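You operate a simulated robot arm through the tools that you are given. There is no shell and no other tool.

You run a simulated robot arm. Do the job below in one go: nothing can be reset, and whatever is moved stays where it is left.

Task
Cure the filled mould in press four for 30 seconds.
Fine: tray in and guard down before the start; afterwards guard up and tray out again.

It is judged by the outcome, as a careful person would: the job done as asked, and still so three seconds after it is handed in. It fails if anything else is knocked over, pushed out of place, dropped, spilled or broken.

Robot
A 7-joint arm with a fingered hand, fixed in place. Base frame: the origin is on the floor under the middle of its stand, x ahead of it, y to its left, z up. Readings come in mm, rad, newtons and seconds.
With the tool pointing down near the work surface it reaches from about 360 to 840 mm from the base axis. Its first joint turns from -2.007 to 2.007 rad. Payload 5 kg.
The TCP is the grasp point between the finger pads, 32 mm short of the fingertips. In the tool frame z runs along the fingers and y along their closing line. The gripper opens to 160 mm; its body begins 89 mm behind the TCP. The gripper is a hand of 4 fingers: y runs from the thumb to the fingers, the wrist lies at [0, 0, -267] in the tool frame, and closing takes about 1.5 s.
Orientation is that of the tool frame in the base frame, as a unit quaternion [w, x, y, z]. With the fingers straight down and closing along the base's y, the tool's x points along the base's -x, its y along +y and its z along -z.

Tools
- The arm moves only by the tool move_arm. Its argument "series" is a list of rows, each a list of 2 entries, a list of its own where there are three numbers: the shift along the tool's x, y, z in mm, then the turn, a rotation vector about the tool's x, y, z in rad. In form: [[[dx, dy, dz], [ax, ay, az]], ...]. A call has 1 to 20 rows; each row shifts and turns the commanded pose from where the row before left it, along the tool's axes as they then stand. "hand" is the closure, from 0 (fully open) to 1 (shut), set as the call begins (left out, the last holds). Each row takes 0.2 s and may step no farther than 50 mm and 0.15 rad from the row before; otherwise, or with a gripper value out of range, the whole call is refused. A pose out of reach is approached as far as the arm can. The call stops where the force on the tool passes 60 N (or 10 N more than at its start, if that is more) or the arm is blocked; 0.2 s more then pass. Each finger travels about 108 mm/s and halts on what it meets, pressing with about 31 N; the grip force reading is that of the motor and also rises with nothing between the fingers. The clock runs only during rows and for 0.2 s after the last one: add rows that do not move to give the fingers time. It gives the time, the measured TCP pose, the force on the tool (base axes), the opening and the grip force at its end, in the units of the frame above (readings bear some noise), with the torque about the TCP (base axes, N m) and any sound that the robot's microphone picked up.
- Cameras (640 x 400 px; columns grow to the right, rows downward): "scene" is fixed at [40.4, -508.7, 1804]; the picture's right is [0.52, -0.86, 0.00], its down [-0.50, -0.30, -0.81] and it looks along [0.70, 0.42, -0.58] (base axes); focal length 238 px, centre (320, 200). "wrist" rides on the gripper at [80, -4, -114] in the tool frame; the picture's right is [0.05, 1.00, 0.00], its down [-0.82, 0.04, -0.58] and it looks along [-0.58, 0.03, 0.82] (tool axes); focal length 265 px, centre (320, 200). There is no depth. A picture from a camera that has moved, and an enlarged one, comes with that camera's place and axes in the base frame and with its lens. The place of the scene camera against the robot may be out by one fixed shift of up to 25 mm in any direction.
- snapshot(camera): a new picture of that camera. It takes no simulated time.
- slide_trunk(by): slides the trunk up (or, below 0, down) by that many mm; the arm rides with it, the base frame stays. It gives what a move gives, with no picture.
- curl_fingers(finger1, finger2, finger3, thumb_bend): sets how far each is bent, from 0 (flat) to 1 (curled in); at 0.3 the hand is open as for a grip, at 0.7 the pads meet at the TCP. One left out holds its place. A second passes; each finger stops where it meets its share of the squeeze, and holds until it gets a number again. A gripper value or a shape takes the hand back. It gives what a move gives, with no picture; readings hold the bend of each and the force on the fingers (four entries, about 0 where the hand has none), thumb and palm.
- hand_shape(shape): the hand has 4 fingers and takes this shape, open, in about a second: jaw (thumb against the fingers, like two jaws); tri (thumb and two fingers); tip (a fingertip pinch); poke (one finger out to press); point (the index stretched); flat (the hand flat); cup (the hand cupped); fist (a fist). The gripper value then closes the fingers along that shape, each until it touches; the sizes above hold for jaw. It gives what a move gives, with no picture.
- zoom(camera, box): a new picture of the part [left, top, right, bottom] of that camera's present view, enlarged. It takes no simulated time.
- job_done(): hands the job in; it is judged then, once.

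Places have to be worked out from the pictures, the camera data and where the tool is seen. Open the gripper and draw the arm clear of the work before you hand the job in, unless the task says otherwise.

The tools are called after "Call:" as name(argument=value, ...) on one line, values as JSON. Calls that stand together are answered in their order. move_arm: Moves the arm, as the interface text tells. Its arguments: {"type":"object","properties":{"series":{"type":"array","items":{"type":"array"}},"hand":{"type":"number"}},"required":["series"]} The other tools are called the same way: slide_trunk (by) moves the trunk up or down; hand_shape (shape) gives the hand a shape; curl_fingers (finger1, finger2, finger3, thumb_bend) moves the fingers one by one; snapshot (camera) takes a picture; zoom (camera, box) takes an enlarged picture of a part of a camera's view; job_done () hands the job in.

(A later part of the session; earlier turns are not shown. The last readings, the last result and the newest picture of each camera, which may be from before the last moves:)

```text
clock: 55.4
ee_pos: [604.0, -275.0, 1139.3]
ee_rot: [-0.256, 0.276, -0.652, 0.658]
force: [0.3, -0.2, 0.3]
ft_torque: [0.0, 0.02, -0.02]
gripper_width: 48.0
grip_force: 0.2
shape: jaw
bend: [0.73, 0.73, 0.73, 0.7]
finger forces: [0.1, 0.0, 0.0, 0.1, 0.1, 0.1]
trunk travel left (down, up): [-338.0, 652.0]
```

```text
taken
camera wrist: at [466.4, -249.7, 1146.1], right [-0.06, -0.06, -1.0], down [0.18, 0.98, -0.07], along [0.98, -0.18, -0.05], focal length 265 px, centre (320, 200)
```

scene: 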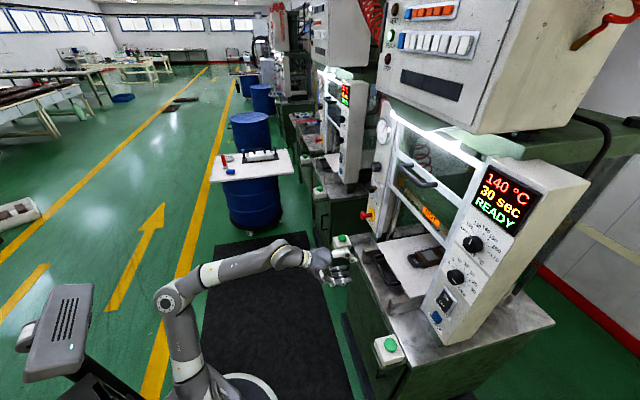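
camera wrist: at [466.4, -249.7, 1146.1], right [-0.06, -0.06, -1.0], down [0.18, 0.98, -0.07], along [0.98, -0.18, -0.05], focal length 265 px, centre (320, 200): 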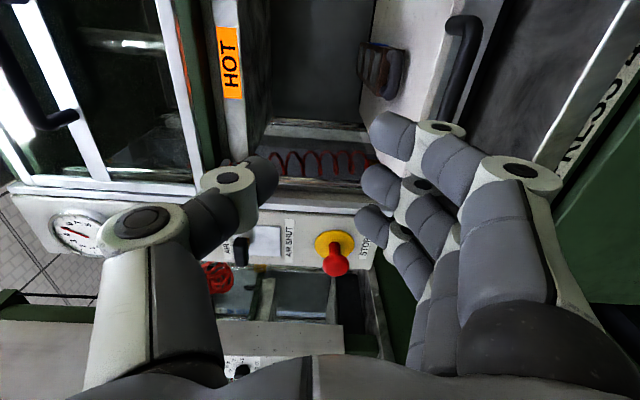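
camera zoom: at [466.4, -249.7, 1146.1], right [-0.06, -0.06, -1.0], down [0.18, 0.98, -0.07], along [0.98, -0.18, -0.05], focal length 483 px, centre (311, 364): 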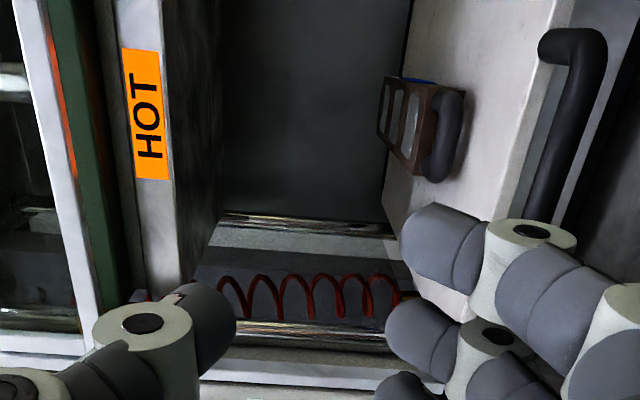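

No load. The guard handle bar works out to p≈798, z≈1443, l≈156–278. I raise the trunk 160 mm and bring the hand in front of the handle.

Call:
slide_trunk(by=160)

Call:
move_arm(series=[[[5, -36, 10], [0, 0, 0]], [[5, -36, 10], [0, 0, 0]], [[5, -36, 10], [0, 0, 0]], [[0, -36, 10], [0, 0, 0]], [[0, 0, 0], [0, 0, 0]]])

Call:
snapshot(camera="wrist")

Call:
snapshot(camera="scene")

```text
clock: 57.2
ee_pos: [603.8, -275.0, 1300.7]
ee_rot: [-0.256, 0.277, -0.652, 0.658]
force: [-0.3, -0.3, -0.5]
ft_torque: [0.01, 0.03, 0.02]
gripper_width: 47.9
grip_force: 0.0
shape: jaw
bend: [0.73, 0.73, 0.73, 0.7]
finger forces: [0.0, 0.0, 0.0, 0.1, 0.1, 0.0]
trunk travel left (down, up): [-498.0, 492.0]
```

```text
clock: 58.4
ee_pos: [624.5, -311.0, 1444.0]
ee_rot: [-0.256, 0.277, -0.652, 0.658]
force: [-0.9, -0.6, 0.3]
ft_torque: [0.0, -0.01, -0.02]
gripper_width: 48.0
grip_force: 0.1
shape: jaw
bend: [0.73, 0.73, 0.73, 0.7]
finger forces: [0.1, 0.0, 0.0, 0.0, 0.0, 0.0]
trunk travel left (down, up): [-498.0, 492.0]
```

```text
taken
camera wrist: at [485.9, -285.9, 1450.9], right [-0.06, -0.05, -1.0], down [0.18, 0.98, -0.06], along [0.98, -0.18, -0.05], focal length 265 px, centre (320, 200)
```

wrist: 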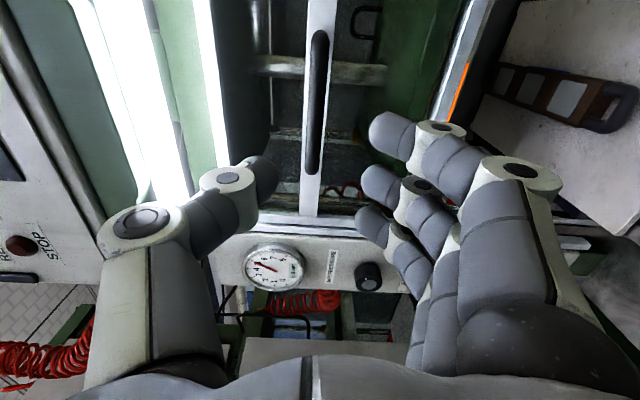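

```text
taken
```

scene: 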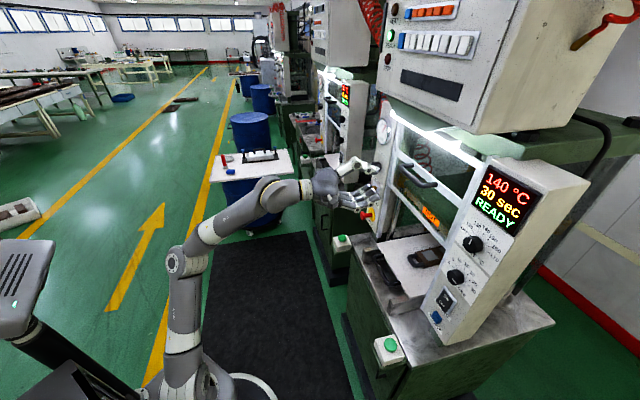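

The bar is almost centred on the hand axis. I advance 95 mm with a small correction and re-check.

Call:
move_arm(series=[[[7, -2, 30], [0, 0, 0]], [[0, 0, 30], [0, 0, 0]], [[0, 0, 30], [0, 0, 0]]])

Call:
snapshot(camera="wrist")

Call:
zoom(camera="scene", box=[340, 110, 480, 240])

```text
clock: 59.2
ee_pos: [682.6, -381.4, 1446.0]
ee_rot: [-0.257, 0.277, -0.652, 0.658]
force: [0.0, 0.0, 0.5]
ft_torque: [0.01, 0.0, 0.0]
gripper_width: 48.0
grip_force: 0.1
shape: jaw
bend: [0.73, 0.73, 0.73, 0.7]
finger forces: [0.1, 0.0, 0.0, 0.0, 0.0, 0.0]
trunk travel left (down, up): [-498.0, 492.0]
```

```text
taken
camera wrist: at [545.3, -357.4, 1452.1], right [-0.06, -0.05, -1.0], down [0.18, 0.98, -0.06], along [0.98, -0.18, -0.05], focal length 265 px, centre (320, 200)
```

wrist: 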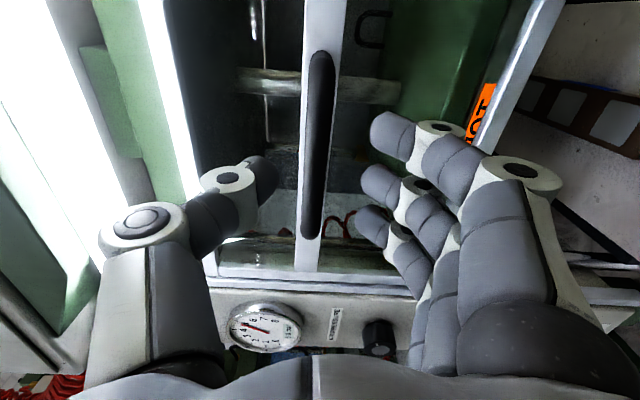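

```text
3.08 times, centred on (410, 175) of scene
camera zoom: at [40.4, -508.7, 1804.0], right [0.52, -0.86, 0.0], down [-0.5, -0.3, -0.81], along [0.7, 0.42, -0.58], focal length 732 px, centre (43, 277)
```

zoom: 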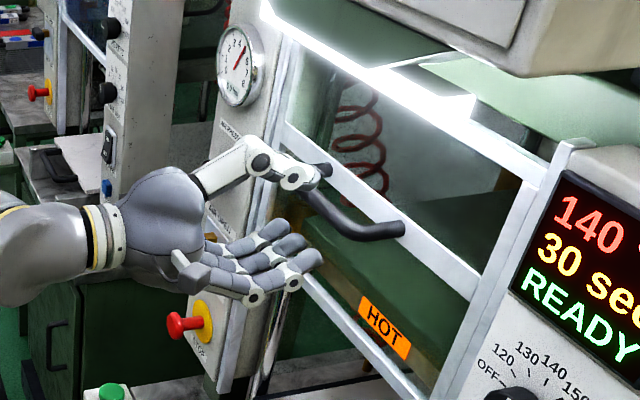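

The bar is centred; I advance the last 45 mm so that it lies between thumb and fingers, then close.

Call:
move_arm(series=[[[0, -2, 15], [0, 0, 0]], [[0, 0, 15], [0, 0, 0]], [[0, 0, 14], [0, 0, 0]], [[0, 0, 0], [0, 0, 0]]])

Call:
move_arm(series=[[[0, 0, 0], [0, 0, 0]], [[0, 0, 0], [0, 0, 0]], [[0, 0, 0], [0, 0, 0]], [[0, 0, 0], [0, 0, 0]], [[0, 0, 0], [0, 0, 0]]], hand=1.0)

Call:
snapshot(camera="wrist")

```text
clock: 60.2
ee_pos: [715.1, -412.2, 1447.0]
ee_rot: [-0.256, 0.277, -0.652, 0.658]
force: [-0.4, -0.1, -0.1]
ft_torque: [0.02, -0.03, -0.04]
gripper_width: 48.1
grip_force: 0.0
shape: jaw
bend: [0.73, 0.73, 0.73, 0.7]
finger forces: [0.0, 0.0, 0.0, 0.0, 0.1, 0.0]
trunk travel left (down, up): [-498.0, 492.0]
```

```text
clock: 61.4
ee_pos: [715.0, -412.1, 1446.4]
ee_rot: [-0.256, 0.277, -0.653, 0.657]
force: [4.4, -5.0, -0.3]
ft_torque: [0.09, 0.01, 0.03]
gripper_width: 0.1
grip_force: 31.4
shape: jaw
bend: [0.67, 0.64, 0.66, 0.71]
finger forces: [7.5, 0.0, 6.4, 0.1, 26.3, 0.0]
trunk travel left (down, up): [-498.0, 492.0]
```

```text
taken
camera wrist: at [577.7, -388.4, 1454.0], right [-0.06, -0.05, -1.0], down [0.18, 0.98, -0.06], along [0.98, -0.18, -0.05], focal length 265 px, centre (320, 200)
```

wrist: 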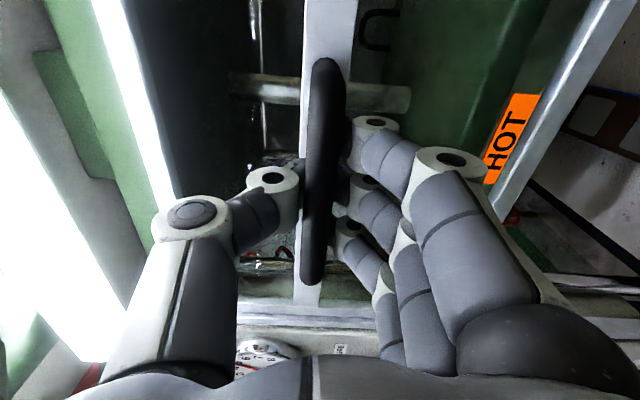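

The guard handle is gripped. I pull it down gently and watch the force.

Call:
move_arm(series=[[[0, 10, 0], [0, 0, 0]], [[0, 10, 0], [0, 0, 0]], [[0, 10, 0], [0, 0, 0]], [[0, 10, 0], [0, 0, 0]]])

Call:
zoom(camera="scene", box=[340, 110, 480, 260])

```text
clock: 62.4
ee_pos: [714.8, -413.3, 1407.3]
ee_rot: [-0.255, 0.278, -0.653, 0.657]
force: [11.1, -4.2, 2.3]
ft_torque: [0.02, 0.0, 0.03]
gripper_width: 0.0
grip_force: 30.9
shape: jaw
bend: [0.66, 0.64, 0.66, 0.71]
finger forces: [7.9, 0.0, 7.0, 0.0, 28.4, 0.1]
trunk travel left (down, up): [-498.0, 492.0]
```

```text
2.67 times, centred on (410, 185) of scene
camera zoom: at [40.4, -508.7, 1804.0], right [0.52, -0.86, 0.0], down [-0.5, -0.3, -0.81], along [0.7, 0.42, -0.58], focal length 635 px, centre (80, 240)
```

zoom: 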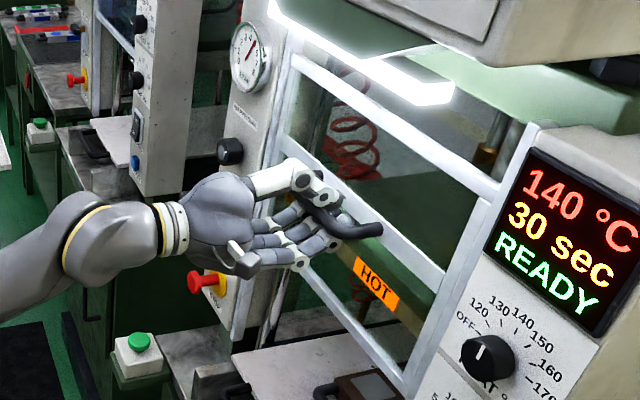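

The guard glides down with almost no resistance. I continue lowering.

Call:
move_arm(series=[[[-0.4, 14, 0], [0, 0, 0]], [[-0.4, 14, 0], [0, 0, 0]], [[-0.4, 14, 0], [0, 0, 0]], [[-0.4, 14, 0], [0, 0, 0]], [[-0.4, 14, 0], [0, 0, 0]], [[-0.4, 14, 0], [0, 0, 0]], [[-0.4, 14, 0], [0, 0, 0]], [[-0.4, 14, 0], [0, 0, 0]], [[-0.4, 14, 0], [0, 0, 0]]])

Call:
zoom(camera="scene", box=[320, 110, 500, 310])

Call:
snapshot(camera="wrist")

```text
clock: 64.4
ee_pos: [714.6, -413.3, 1280.8]
ee_rot: [-0.256, 0.278, -0.653, 0.657]
force: [19.0, -5.9, 0.9]
ft_torque: [0.06, 0.02, 0.04]
gripper_width: 0.1
grip_force: 30.6
shape: jaw
bend: [0.66, 0.64, 0.66, 0.71]
finger forces: [9.4, 0.1, 8.4, 0.1, 29.4, 0.1]
trunk travel left (down, up): [-498.0, 492.0]
```

```text
2.00 times, centred on (410, 210) of scene
camera zoom: at [40.4, -508.7, 1804.0], right [0.52, -0.86, 0.0], down [-0.5, -0.3, -0.81], along [0.7, 0.42, -0.58], focal length 476 px, centre (140, 180)
```

zoom: 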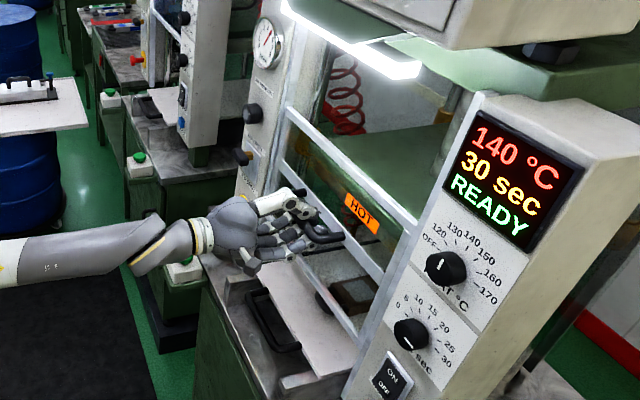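

```text
taken
camera wrist: at [577.0, -388.6, 1288.0], right [-0.06, -0.05, -1.0], down [0.18, 0.98, -0.06], along [0.98, -0.18, -0.05], focal length 265 px, centre (320, 200)
```

wrist: 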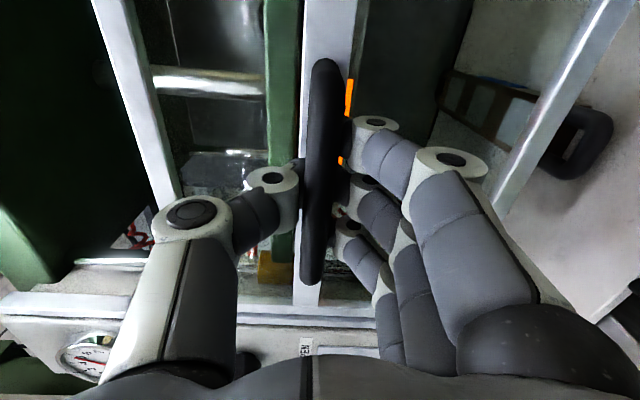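

The guard is half way. I keep lowering, easing slightly inward to reduce the side load.

Call:
move_arm(series=[[[-1, 10, 1], [0, 0, 0]], [[-1, 12, 1], [0, 0, 0]], [[-0.4, 12, 0], [0, 0, 0]], [[-0.4, 12, 0], [0, 0, 0]], [[-0.4, 12, 0], [0, 0, 0]], [[-0.4, 12, 0], [0, 0, 0]]])

Call:
zoom(camera="scene", box=[320, 110, 500, 330])

Call:
snapshot(camera="wrist")

```text
clock: 65.8
ee_pos: [714.1, -413.6, 1210.3]
ee_rot: [-0.256, 0.277, -0.652, 0.657]
force: [7.4, -1.3, 0.7]
ft_torque: [0.05, -0.01, 0.02]
gripper_width: 0.0
grip_force: 30.9
shape: jaw
bend: [0.67, 0.64, 0.67, 0.71]
finger forces: [7.3, 0.0, 6.3, 0.0, 26.0, 0.0]
trunk travel left (down, up): [-498.0, 492.0]
```

```text
1.82 times, centred on (410, 220) of scene
camera zoom: at [40.4, -508.7, 1804.0], right [0.52, -0.86, 0.0], down [-0.5, -0.3, -0.81], along [0.7, 0.42, -0.58], focal length 433 px, centre (156, 164)
```

zoom: 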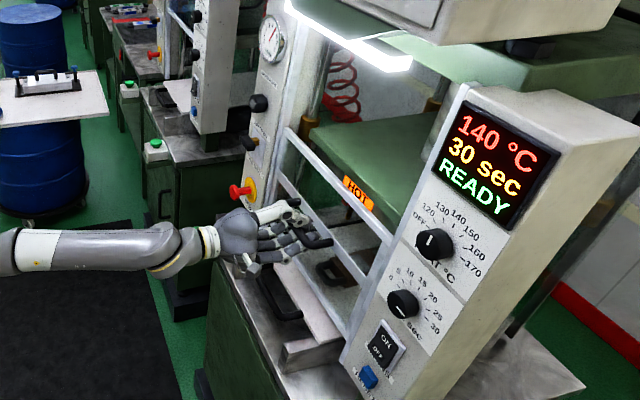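

```text
taken
camera wrist: at [577.8, -389.2, 1218.2], right [-0.06, -0.05, -1.0], down [0.18, 0.98, -0.06], along [0.98, -0.18, -0.05], focal length 265 px, centre (320, 200)
```

wrist: 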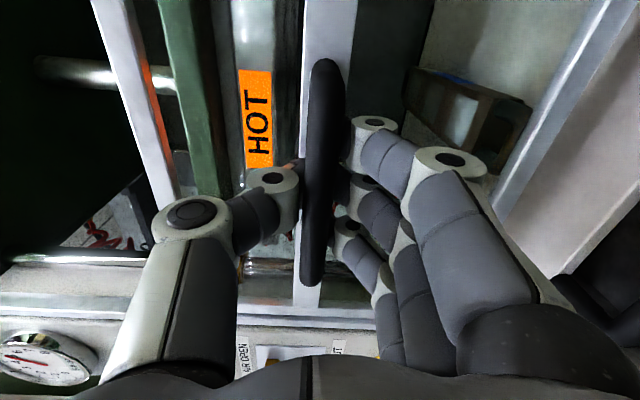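

Bottom rail nears the tray. I continue with small steps until it meets its stop.

Call:
move_arm(series=[[[-0.2, 8, 0], [0, 0, 0]], [[-0.2, 8, 0], [0, 0, 0]], [[-0.2, 8, 0], [0, 0, 0]], [[-0.2, 8, 0], [0, 0, 0]], [[-0.2, 8, 0], [0, 0, 0]]])

Call:
snapshot(camera="wrist")

Call:
zoom(camera="scene", box=[320, 110, 500, 330])

```text
clock: 67.0
ee_pos: [714.0, -412.9, 1178.1]
ee_rot: [-0.257, 0.274, -0.65, 0.66]
force: [23.6, -16.7, 45.9]
ft_torque: [-0.09, 0.0, 0.12]
gripper_width: 0.2
grip_force: 31.1
shape: jaw
bend: [0.65, 0.65, 0.65, 0.68]
finger forces: [8.9, 0.0, 7.0, 0.0, 48.1, 0.1]
trunk travel left (down, up): [-498.0, 492.0]
```

```text
taken
camera wrist: at [575.6, -387.5, 1183.8], right [-0.05, -0.06, -1.0], down [0.18, 0.98, -0.07], along [0.98, -0.18, -0.04], focal length 265 px, centre (320, 200)
```

wrist: 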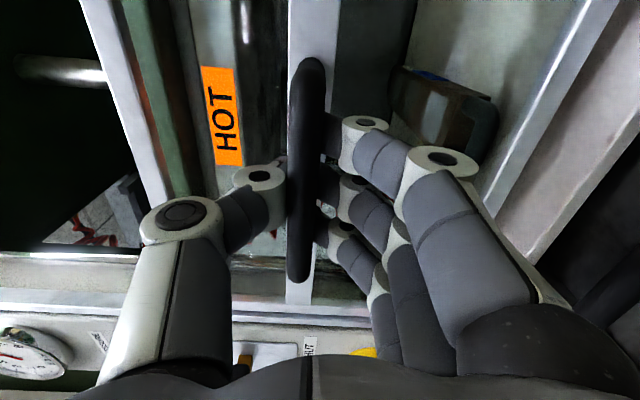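

```text
1.82 times, centred on (410, 220) of scene
camera zoom: at [40.4, -508.7, 1804.0], right [0.52, -0.86, 0.0], down [-0.5, -0.3, -0.81], along [0.7, 0.42, -0.58], focal length 433 px, centre (156, 164)
```

zoom: 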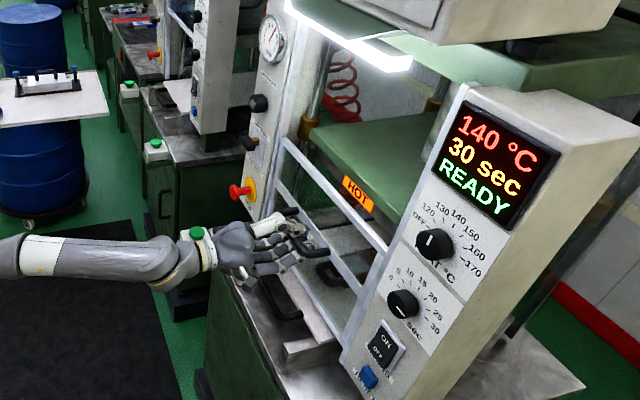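

The force rose to ~46 N: the guard is at its lower stop (handle z≈1185). I relieve the load, open the hand and back away.

Call:
move_arm(series=[[[0, -5, 0], [0, 0, 0]], [[0, 0, 0], [0, 0, 0]]])

Call:
move_arm(series=[[[0, 0, 0], [0, 0, 0]], [[0, 0, 0], [0, 0, 0]], [[0, 0, 0], [0, 0, 0]], [[0, 0, 0], [0, 0, 0]], [[0, 0, -15], [0, 0, 0]], [[0, 0, -20], [0, 0, 0]], [[0, 0, -30], [0, 0, 0]], [[0, 0, -40], [0, 0, 0]], [[0, 0, -40], [0, 0, 0]]], hand=0.68)

Call:
snapshot(camera="wrist")

Call:
zoom(camera="scene", box=[320, 110, 500, 330])

```text
clock: 67.6
ee_pos: [714.4, -412.5, 1178.4]
ee_rot: [-0.256, 0.277, -0.651, 0.659]
force: [14.1, -12.2, 33.2]
ft_torque: [-0.02, -0.05, 0.08]
gripper_width: 0.4
grip_force: 31.4
shape: jaw
bend: [0.65, 0.65, 0.66, 0.68]
finger forces: [8.0, 0.0, 6.4, 0.1, 39.9, 0.0]
trunk travel left (down, up): [-498.0, 492.0]
```

```text
clock: 69.6
ee_pos: [614.3, -310.0, 1176.2]
ee_rot: [-0.256, 0.276, -0.652, 0.658]
force: [-0.2, 0.0, -0.7]
ft_torque: [-0.02, 0.0, 0.0]
gripper_width: 50.7
grip_force: 0.0
shape: jaw
bend: [0.73, 0.73, 0.73, 0.7]
finger forces: [0.0, 0.0, 0.0, 0.0, 0.0, 0.1]
trunk travel left (down, up): [-498.0, 492.0]
```

```text
taken
camera wrist: at [476.8, -285.6, 1183.0], right [-0.06, -0.05, -1.0], down [0.18, 0.98, -0.06], along [0.98, -0.18, -0.05], focal length 265 px, centre (320, 200)
```

wrist: 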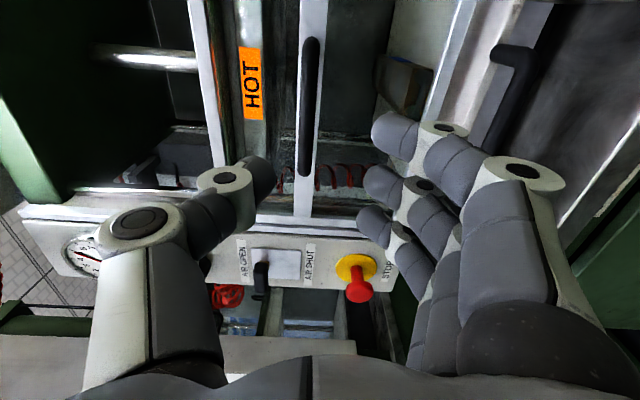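

```text
1.82 times, centred on (410, 220) of scene
camera zoom: at [40.4, -508.7, 1804.0], right [0.52, -0.86, 0.0], down [-0.5, -0.3, -0.81], along [0.7, 0.42, -0.58], focal length 433 px, centre (156, 164)
```

zoom: 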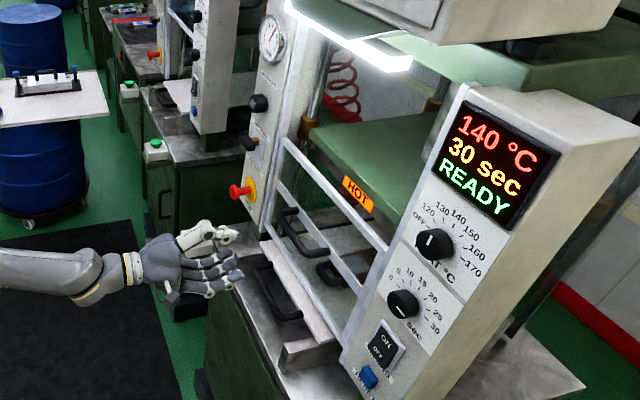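

The guard is down and stays down; the tray and mould are inside. Next is the start button: I back off, move right to l≈-33 and roll the hand back to neutral.

Call:
move_arm(series=[[[0, 0, -40], [0, 0, 0]], [[20, 0, -30], [0, 0, 0]], [[40, 0, 0], [0, 0, 0]], [[40, 0, 0], [0, 0, 0]], [[40, 0, 0], [0, 0, 0]], [[40, 0, 0], [0, 0, 0]], [[40, 0, 0], [0, 0, 0]], [[28, 0, 0], [0, 0, 0]]])

Call:
move_arm(series=[[[0, 0, 0], [0, 0, 0.14]], [[0, 0, 0], [0, 0, 0.143]], [[0, 0, 0], [0, 0, 0.143]], [[0, 0, 0], [0, 0, 0.143]], [[0, 0, 0], [0, 0, 0.143]], [[0, 0, 0], [0, 0, 0.143]], [[0, 0, 0], [0, 0, 0.143]], [[0, 0, 0], [0, 0, 0.143]], [[0, 0, 0], [0, 0, 0.143]], [[0, 0, 0], [0, 0, 0.143]], [[0, 0, 0], [0, 0, 0.143]]])

Call:
snapshot(camera="wrist")

Call:
snapshot(camera="scene")

```text
clock: 71.4
ee_pos: [386.4, -432.7, 1185.2]
ee_rot: [-0.257, 0.276, -0.652, 0.658]
force: [0.3, -1.0, -1.1]
ft_torque: [0.02, -0.03, -0.02]
gripper_width: 50.6
grip_force: 0.0
shape: jaw
bend: [0.73, 0.73, 0.73, 0.7]
finger forces: [0.1, 0.0, 0.0, 0.0, 0.0, 0.0]
trunk travel left (down, up): [-498.0, 492.0]
```

```text
clock: 73.8
ee_pos: [386.1, -432.2, 1184.3]
ee_rot: [0.646, 0.266, 0.656, -0.284]
force: [-0.3, 0.2, -0.4]
ft_torque: [0.03, -0.02, 0.0]
gripper_width: 50.8
grip_force: 0.0
shape: jaw
bend: [0.73, 0.73, 0.73, 0.7]
finger forces: [0.0, 0.0, 0.0, 0.0, 0.0, 0.1]
trunk travel left (down, up): [-498.0, 492.0]
```

```text
taken
camera wrist: at [301.5, -356.3, 1104.7], right [0.71, 0.7, -0.08], down [-0.35, 0.46, 0.82], along [0.6, -0.55, 0.57], focal length 265 px, centre (320, 200)
```

wrist: 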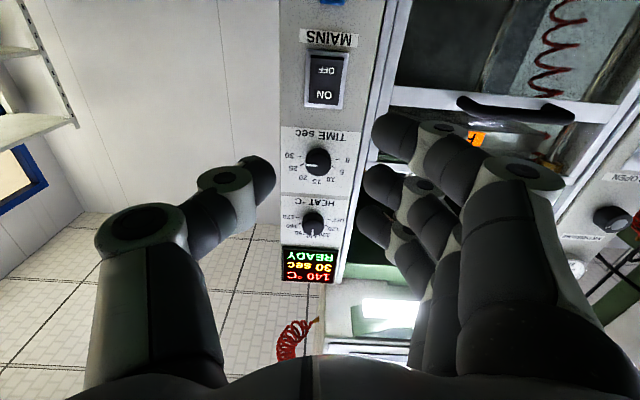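

```text
taken
```

scene: 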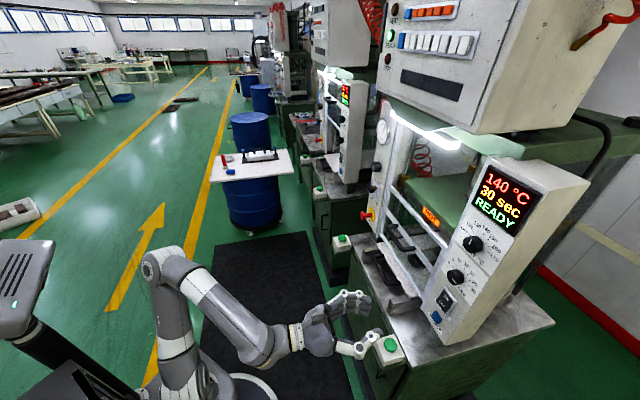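

Now I tilt the hand down about 50° in front of the right-hand start button.

Call:
move_arm(series=[[[29.9, 0, 22], [0, 0.15, 0]], [[26.3, 0, 20.2], [0, 0.15, 0]], [[22.9, 0, 17.9], [0, 0.15, 0]], [[20, 0, 15.2], [0, 0.15, 0]], [[17.5, 0, 12], [0, 0.15, 0]], [[15.6, 0, 8.5], [0, 0.15, 0]]])

Call:
hand_shape(shape="poke")

Call:
snapshot(camera="wrist")

Call:
zoom(camera="scene", box=[290, 260, 450, 400])

```text
clock: 75.2
ee_pos: [414.9, -472.1, 1033.9]
ee_rot: [0.295, 0.363, 0.873, -0.141]
force: [0.0, 0.1, 0.4]
ft_torque: [-0.01, 0.01, -0.01]
gripper_width: 50.5
grip_force: 0.0
shape: jaw
bend: [0.73, 0.73, 0.73, 0.7]
finger forces: [0.0, 0.0, 0.0, 0.1, 0.0, 0.0]
trunk travel left (down, up): [-498.0, 492.0]
```

```text
clock: 76.1
ee_pos: [413.8, -470.9, 1034.2]
ee_rot: [0.297, 0.362, 0.872, -0.142]
force: [0.1, 1.1, 0.5]
ft_torque: [-0.01, 0.01, -0.01]
gripper_width: 0.0
grip_force: 0.0
shape: poke
bend: [1.0, 1.0, 1.0, 0.47]
finger forces: [0.0, 0.1, 0.0, 0.1, 0.0, 0.1]
trunk travel left (down, up): [-498.0, 492.0]
```

```text
taken
camera wrist: at [319.5, -378.7, 1074.2], right [0.69, 0.72, -0.06], down [0.25, -0.15, 0.96], along [0.68, -0.67, -0.28], focal length 265 px, centre (320, 200)
```

wrist: 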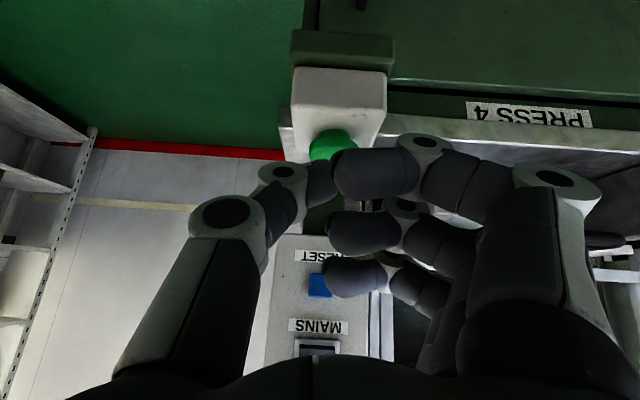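

```text
2.86 times, centred on (370, 330) of scene
camera zoom: at [40.4, -508.7, 1804.0], right [0.52, -0.86, 0.0], down [-0.5, -0.3, -0.81], along [0.7, 0.42, -0.58], focal length 680 px, centre (177, -171)
```

zoom: 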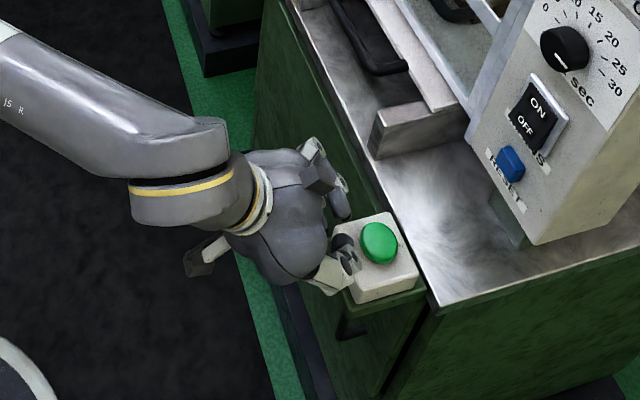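

In the "poke" shape all three fingers look curled in; I try "point" to see whether the index stretches out.

Call:
hand_shape(shape="point")

Call:
snapshot(camera="wrist")

Call:
zoom(camera="scene", box=[290, 260, 450, 400])

```text
clock: 77.0
ee_pos: [415.5, -470.5, 1035.0]
ee_rot: [0.297, 0.362, 0.872, -0.141]
force: [-0.3, 0.1, 0.5]
ft_torque: [-0.03, 0.03, 0.0]
gripper_width: 152.0
grip_force: 0.0
shape: point
bend: [0.3, 1.0, 1.0, 0.54]
finger forces: [0.0, 0.0, 0.0, 0.0, 0.0, 0.0]
trunk travel left (down, up): [-498.0, 492.0]
```

```text
taken
camera wrist: at [319.5, -378.7, 1074.2], right [0.69, 0.73, -0.06], down [0.25, -0.15, 0.96], along [0.68, -0.67, -0.28], focal length 265 px, centre (320, 200)
```

wrist: 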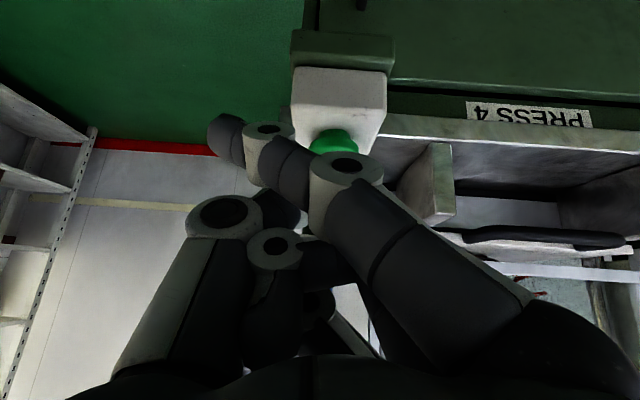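

```text
2.86 times, centred on (370, 330) of scene
camera zoom: at [40.4, -508.7, 1804.0], right [0.52, -0.86, 0.0], down [-0.5, -0.3, -0.81], along [0.7, 0.42, -0.58], focal length 680 px, centre (177, -171)
```

zoom: 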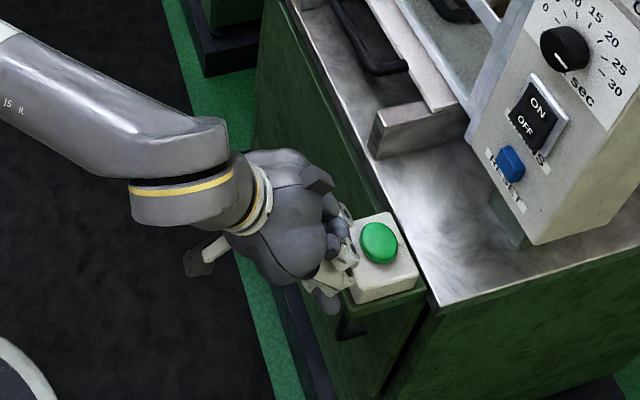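

The index is not clearly straight yet. I set the fingers individually: index flat, the others curled.

Call:
curl_fingers(finger1=0.0, finger2=1.0, finger3=1.0, thumb_bend=0.6)

Call:
snapshot(camera="wrist")

Call:
zoom(camera="scene", box=[290, 260, 450, 400])

```text
clock: 78.0
ee_pos: [417.1, -471.8, 1034.9]
ee_rot: [0.297, 0.363, 0.872, -0.142]
force: [-0.3, -0.3, -0.6]
ft_torque: [-0.04, -0.01, -0.02]
gripper_width: 148.3
grip_force: 0.1
shape: fingers
bend: [0.0, 1.0, 1.0, 0.6]
finger forces: [0.1, 0.1, 0.1, 0.1, 0.1, 0.1]
trunk travel left (down, up): [-498.0, 492.0]
```

```text
taken
camera wrist: at [319.5, -378.7, 1074.2], right [0.69, 0.73, -0.06], down [0.25, -0.15, 0.96], along [0.68, -0.67, -0.28], focal length 265 px, centre (320, 200)
```

wrist: 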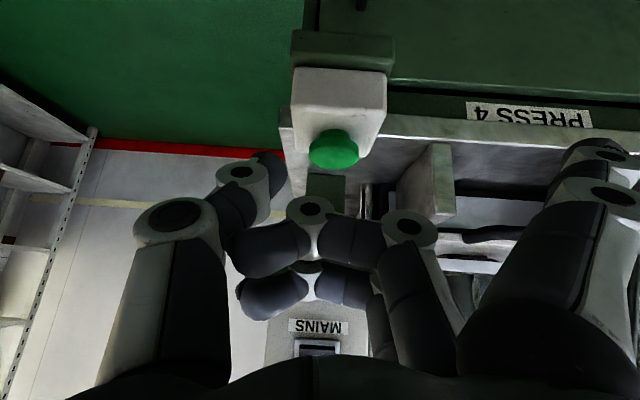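

```text
2.86 times, centred on (370, 330) of scene
camera zoom: at [40.4, -508.7, 1804.0], right [0.52, -0.86, 0.0], down [-0.5, -0.3, -0.81], along [0.7, 0.42, -0.58], focal length 680 px, centre (177, -171)
```

zoom: 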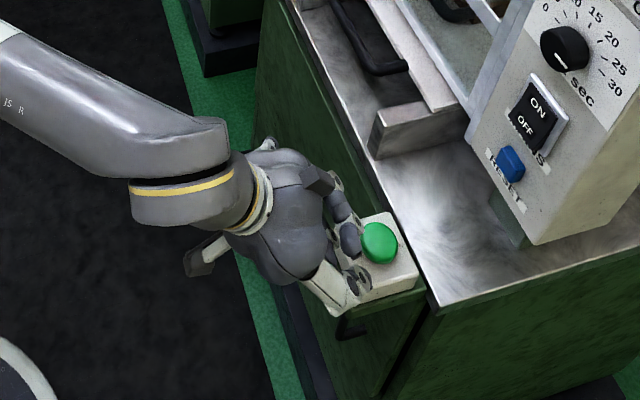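

Index at 0 is splayed flat outward; straight ahead should be about 0.3. I set it there and look again.

Call:
curl_fingers(finger1=0.3)

Call:
snapshot(camera="wrist")

Call:
zoom(camera="scene", box=[290, 260, 450, 400])

```text
clock: 79.0
ee_pos: [413.7, -471.5, 1034.7]
ee_rot: [0.297, 0.362, 0.872, -0.141]
force: [0.6, 0.3, 0.0]
ft_torque: [0.0, 0.0, -0.02]
gripper_width: 111.8
grip_force: 0.0
shape: fingers
bend: [0.3, 1.0, 1.0, 0.6]
finger forces: [0.0, 0.0, 0.0, 0.0, 0.0, 0.0]
trunk travel left (down, up): [-498.0, 492.0]
```

```text
taken
camera wrist: at [319.5, -378.7, 1074.2], right [0.69, 0.72, -0.06], down [0.25, -0.15, 0.96], along [0.68, -0.67, -0.28], focal length 265 px, centre (320, 200)
```

wrist: 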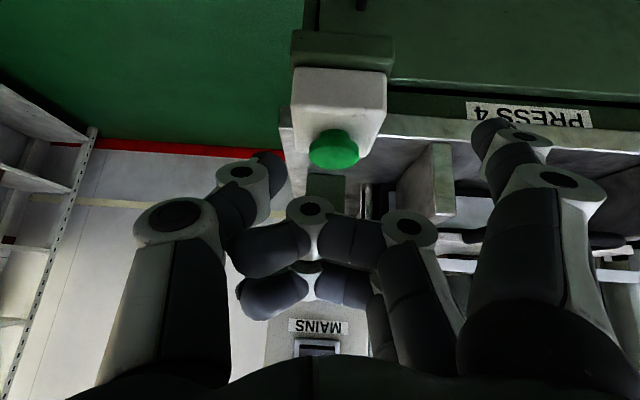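

```text
2.86 times, centred on (370, 330) of scene
camera zoom: at [40.4, -508.7, 1804.0], right [0.52, -0.86, 0.0], down [-0.5, -0.3, -0.81], along [0.7, 0.42, -0.58], focal length 680 px, centre (177, -171)
```

zoom: 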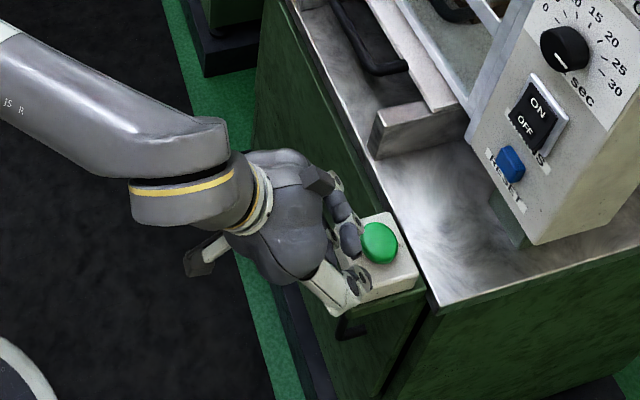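

The index now points straight ahead beyond the rest. The button's top works out to p≈696, l≈-31, z≈968; I bring the index tip above it (raising 15 mm first) and check.

Call:
move_arm(series=[[[-9.3, -0.5, -11.7], [0, 0, 0]], [[-17.7, -27, 15], [0, 0, 0]], [[-17.7, -27, 15], [0, 0, 0]], [[-17.7, -27, 15], [0, 0, 0]], [[0, 0, 0], [0, 0, 0]]])

Call:
snapshot(camera="wrist")

Call:
zoom(camera="scene", box=[290, 260, 450, 400])

```text
clock: 80.2
ee_pos: [405.0, -576.8, 1049.1]
ee_rot: [0.297, 0.362, 0.872, -0.14]
force: [-0.2, 0.7, 0.3]
ft_torque: [0.0, -0.01, 0.0]
gripper_width: 111.7
grip_force: 0.1
shape: fingers
bend: [0.3, 1.0, 1.0, 0.6]
finger forces: [0.1, 0.0, 0.0, 0.0, 0.0, 0.0]
trunk travel left (down, up): [-498.0, 492.0]
```

```text
taken
camera wrist: at [309.5, -483.7, 1089.2], right [0.69, 0.73, -0.06], down [0.25, -0.15, 0.96], along [0.68, -0.67, -0.28], focal length 265 px, centre (320, 200)
```

wrist: 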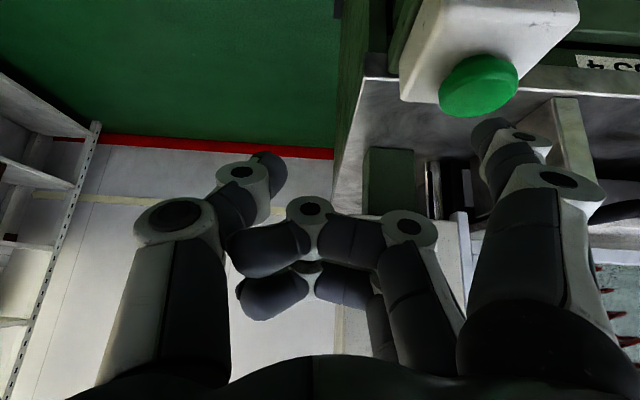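

```text
2.86 times, centred on (370, 330) of scene
camera zoom: at [40.4, -508.7, 1804.0], right [0.52, -0.86, 0.0], down [-0.5, -0.3, -0.81], along [0.7, 0.42, -0.58], focal length 680 px, centre (177, -171)
```

zoom: 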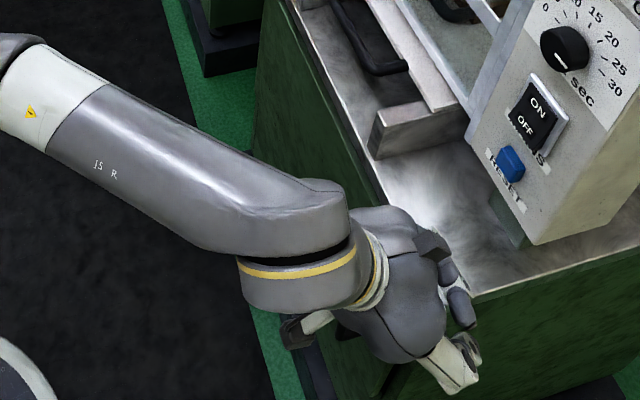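

The index tip is right above the button (within ~3 mm). I lower straight down to just above it, then press with small steps.

Call:
move_arm(series=[[[8.7, 3.4, 11.0], [0, 0, 0]], [[7.4, 0.4, 9.4], [0, 0, 0]], [[3.1, 0.2, 3.9], [0, 0, 0]]])

Call:
snapshot(camera="wrist")

```text
clock: 81.0
ee_pos: [408.2, -574.5, 1020.3]
ee_rot: [0.299, 0.363, 0.871, -0.142]
force: [-3.2, -2.2, 13.5]
ft_torque: [0.92, -0.73, 0.1]
gripper_width: 113.4
grip_force: 5.7
shape: fingers
bend: [0.29, 1.0, 1.0, 0.6]
finger forces: [13.1, 0.0, 0.0, 0.0, 0.0, 0.0]
trunk travel left (down, up): [-498.0, 492.0]
heard: click
```

```text
taken
camera wrist: at [311.6, -481.5, 1058.5], right [0.69, 0.72, -0.06], down [0.24, -0.15, 0.96], along [0.68, -0.67, -0.28], focal length 265 px, centre (320, 200)
```

wrist: 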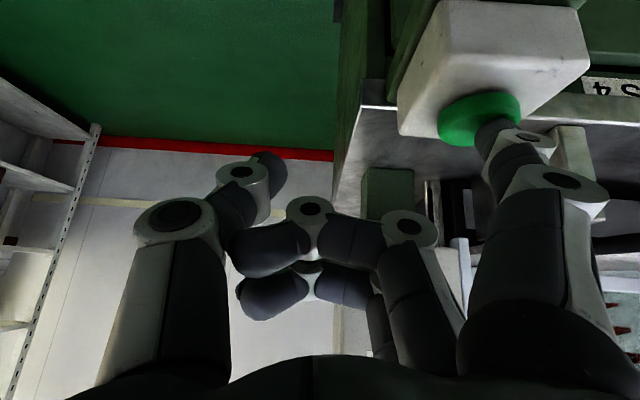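

A click was heard with 13 N on the index. I check the display.

Call:
snapshot(camera="scene")

Call:
zoom(camera="scene", box=[420, 150, 560, 270])

```text
taken
```

scene: 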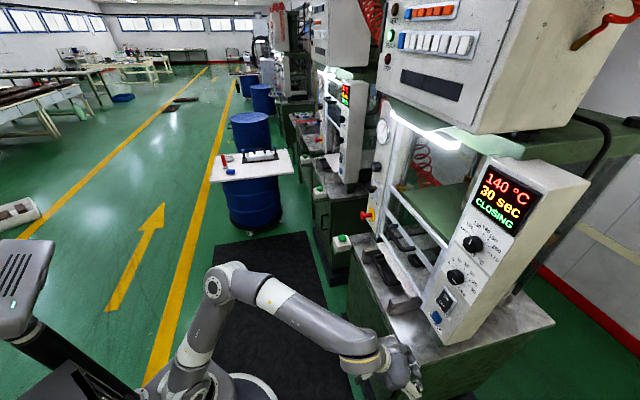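

```text
3.33 times, centred on (490, 210) of scene
camera zoom: at [40.4, -508.7, 1804.0], right [0.52, -0.86, 0.0], down [-0.5, -0.3, -0.81], along [0.7, 0.42, -0.58], focal length 793 px, centre (-247, 167)
```

zoom: 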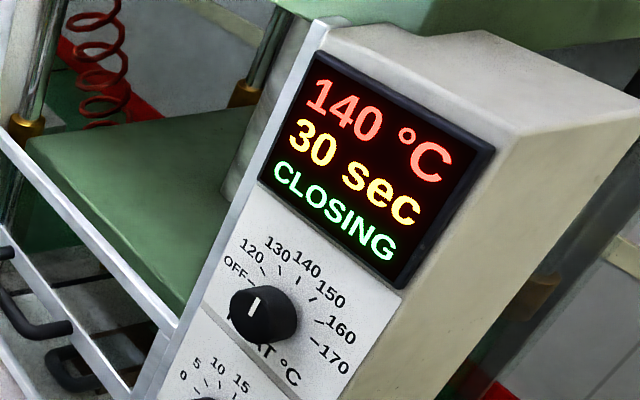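

The press is CLOSING with 30 sec set. I keep holding a moment to see it go into curing.

Call:
move_arm(series=[[[0, 0, 0], [0, 0, 0]], [[0, 0, 0], [0, 0, 0]], [[0, 0, 0], [0, 0, 0]], [[0, 0, 0], [0, 0, 0]], [[0, 0, 0], [0, 0, 0]]])

Call:
zoom(camera="scene", box=[380, 110, 560, 300])

```text
clock: 82.2
ee_pos: [407.0, -574.9, 1020.0]
ee_rot: [0.297, 0.364, 0.871, -0.142]
force: [-0.3, -7.6, 22.3]
ft_torque: [1.46, -1.45, -0.48]
gripper_width: 112.8
grip_force: 11.8
shape: fingers
bend: [0.3, 1.0, 1.0, 0.6]
finger forces: [23.2, 0.0, 0.1, 0.1, 0.1, 0.1]
trunk travel left (down, up): [-498.0, 492.0]
```

```text
2.11 times, centred on (470, 205) of scene
camera zoom: at [40.4, -508.7, 1804.0], right [0.52, -0.86, 0.0], down [-0.5, -0.3, -0.81], along [0.7, 0.42, -0.58], focal length 501 px, centre (4, 190)
```

zoom: 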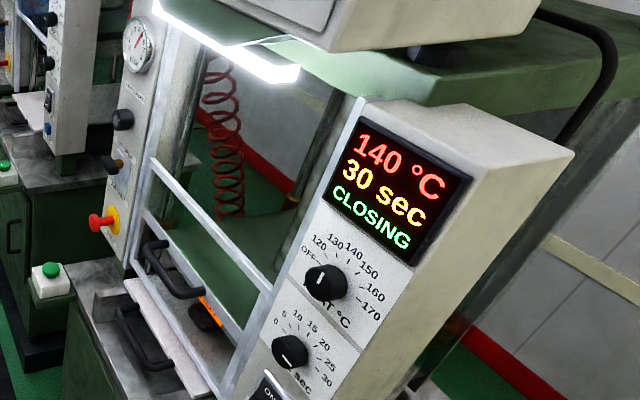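

The platen is coming down. I hold a little longer until it is closed.

Call:
move_arm(series=[[[0, 0, 0], [0, 0, 0]], [[0, 0, 0], [0, 0, 0]], [[0, 0, 0], [0, 0, 0]], [[0, 0, 0], [0, 0, 0]], [[0, 0, 0], [0, 0, 0]], [[0, 0, 0], [0, 0, 0]]])

Call:
zoom(camera="scene", box=[380, 110, 560, 300])

```text
clock: 83.6
ee_pos: [407.3, -573.9, 1018.4]
ee_rot: [0.297, 0.363, 0.872, -0.142]
force: [-0.2, -9.0, 26.8]
ft_torque: [1.61, -1.69, -0.59]
gripper_width: 113.0
grip_force: 13.3
shape: fingers
bend: [0.3, 1.0, 1.0, 0.6]
finger forces: [26.2, 0.1, 0.0, 0.0, 0.0, 0.0]
trunk travel left (down, up): [-498.0, 492.0]
```

```text
2.11 times, centred on (470, 205) of scene
camera zoom: at [40.4, -508.7, 1804.0], right [0.52, -0.86, 0.0], down [-0.5, -0.3, -0.81], along [0.7, 0.42, -0.58], focal length 501 px, centre (4, 190)
```

zoom: 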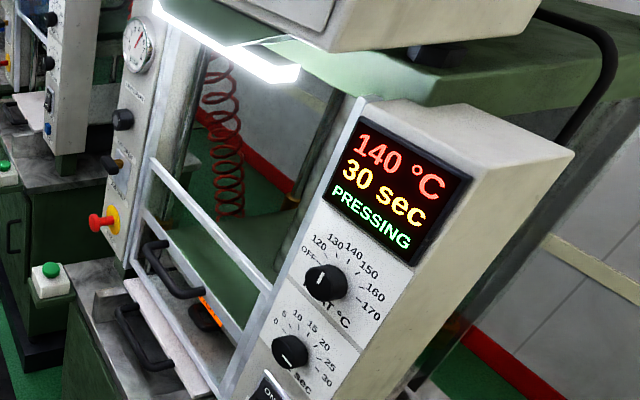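

It is PRESSING, timer at 30 sec. I release the button by lifting straight up, and check that the cycle goes on.

Call:
move_arm(series=[[[-9.3, -0.5, -11.7], [0, 0, 0]], [[-18.6, -0.9, -23.5], [0, 0, 0]], [[-18.6, -0.9, -23.5], [0, 0, 0]]])

Call:
zoom(camera="scene", box=[380, 110, 560, 300])

Call:
snapshot(camera="wrist")

```text
clock: 84.4
ee_pos: [409.4, -574.7, 1090.8]
ee_rot: [0.296, 0.363, 0.872, -0.141]
force: [0.0, 0.0, 0.0]
ft_torque: [-0.01, 0.01, 0.05]
gripper_width: 111.7
grip_force: 0.1
shape: fingers
bend: [0.3, 1.0, 1.0, 0.6]
finger forces: [0.1, 0.1, 0.0, 0.0, 0.0, 0.0]
trunk travel left (down, up): [-498.0, 492.0]
```

```text
2.11 times, centred on (470, 205) of scene
camera zoom: at [40.4, -508.7, 1804.0], right [0.52, -0.86, 0.0], down [-0.5, -0.3, -0.81], along [0.7, 0.42, -0.58], focal length 501 px, centre (4, 190)
```

zoom: 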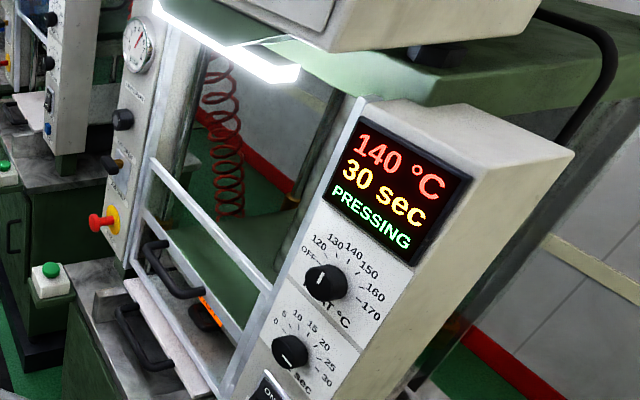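

```text
taken
camera wrist: at [313.2, -483.5, 1131.0], right [0.69, 0.73, -0.06], down [0.25, -0.15, 0.96], along [0.68, -0.67, -0.29], focal length 265 px, centre (320, 200)
```

wrist: 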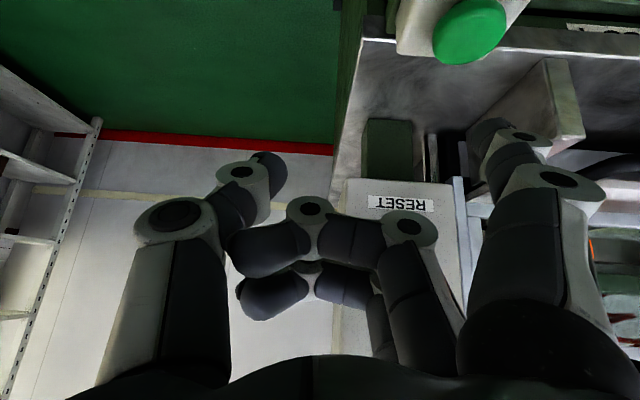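

The cycle continues by itself. While it cures I draw back, level the hand and get ready for the guard handle, without touching the press.

Call:
move_arm(series=[[[21, -0.7, -29.5], [0, 0, 0]], [[21, -0.7, -29.5], [0, 0, 0]], [[-11.8, 0, 0.2], [0, -0.15, 0]], [[-11.6, 0, -4], [0, -0.15, 0]], [[-12.1, 0, -8.2], [0, -0.15, 0]], [[-13.2, 0, -12.3], [0, -0.15, 0]], [[-14.9, 0, -16.2], [0, -0.15, 0]], [[-17.1, 0, -19.8], [0, -0.15, 0]]])

Call:
hand_shape(shape="jaw")

Call:
snapshot(camera="wrist")

Call:
snapshot(camera="scene")

```text
clock: 86.2
ee_pos: [348.7, -509.7, 1205.3]
ee_rot: [0.646, 0.264, 0.656, -0.285]
force: [-0.4, -0.1, -0.4]
ft_torque: [-0.02, 0.03, 0.02]
gripper_width: 111.7
grip_force: 0.1
shape: fingers
bend: [0.3, 1.0, 1.0, 0.6]
finger forces: [0.0, 0.0, 0.0, 0.1, 0.0, 0.0]
trunk travel left (down, up): [-498.0, 492.0]
```

```text
clock: 87.1
ee_pos: [349.6, -509.6, 1204.3]
ee_rot: [0.646, 0.265, 0.657, -0.284]
force: [-0.1, 1.3, -0.1]
ft_torque: [-0.03, -0.02, -0.03]
gripper_width: 160.0
grip_force: 0.1
shape: jaw
bend: [0.3, 0.3, 0.3, 0.3]
finger forces: [0.1, 0.0, 0.0, 0.0, 0.0, 0.1]
trunk travel left (down, up): [-498.0, 492.0]
```

```text
taken
camera wrist: at [263.8, -433.0, 1124.8], right [0.71, 0.7, -0.08], down [-0.35, 0.46, 0.82], along [0.61, -0.55, 0.57], focal length 265 px, centre (320, 200)
```

wrist: 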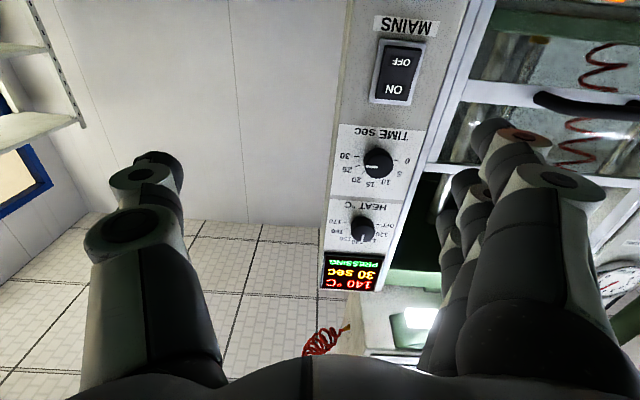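

```text
taken
```

scene: 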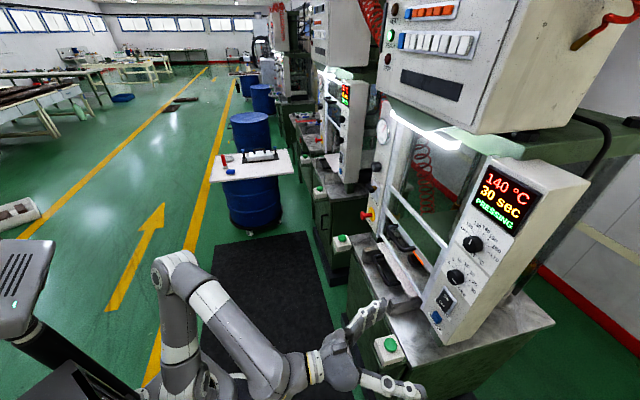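

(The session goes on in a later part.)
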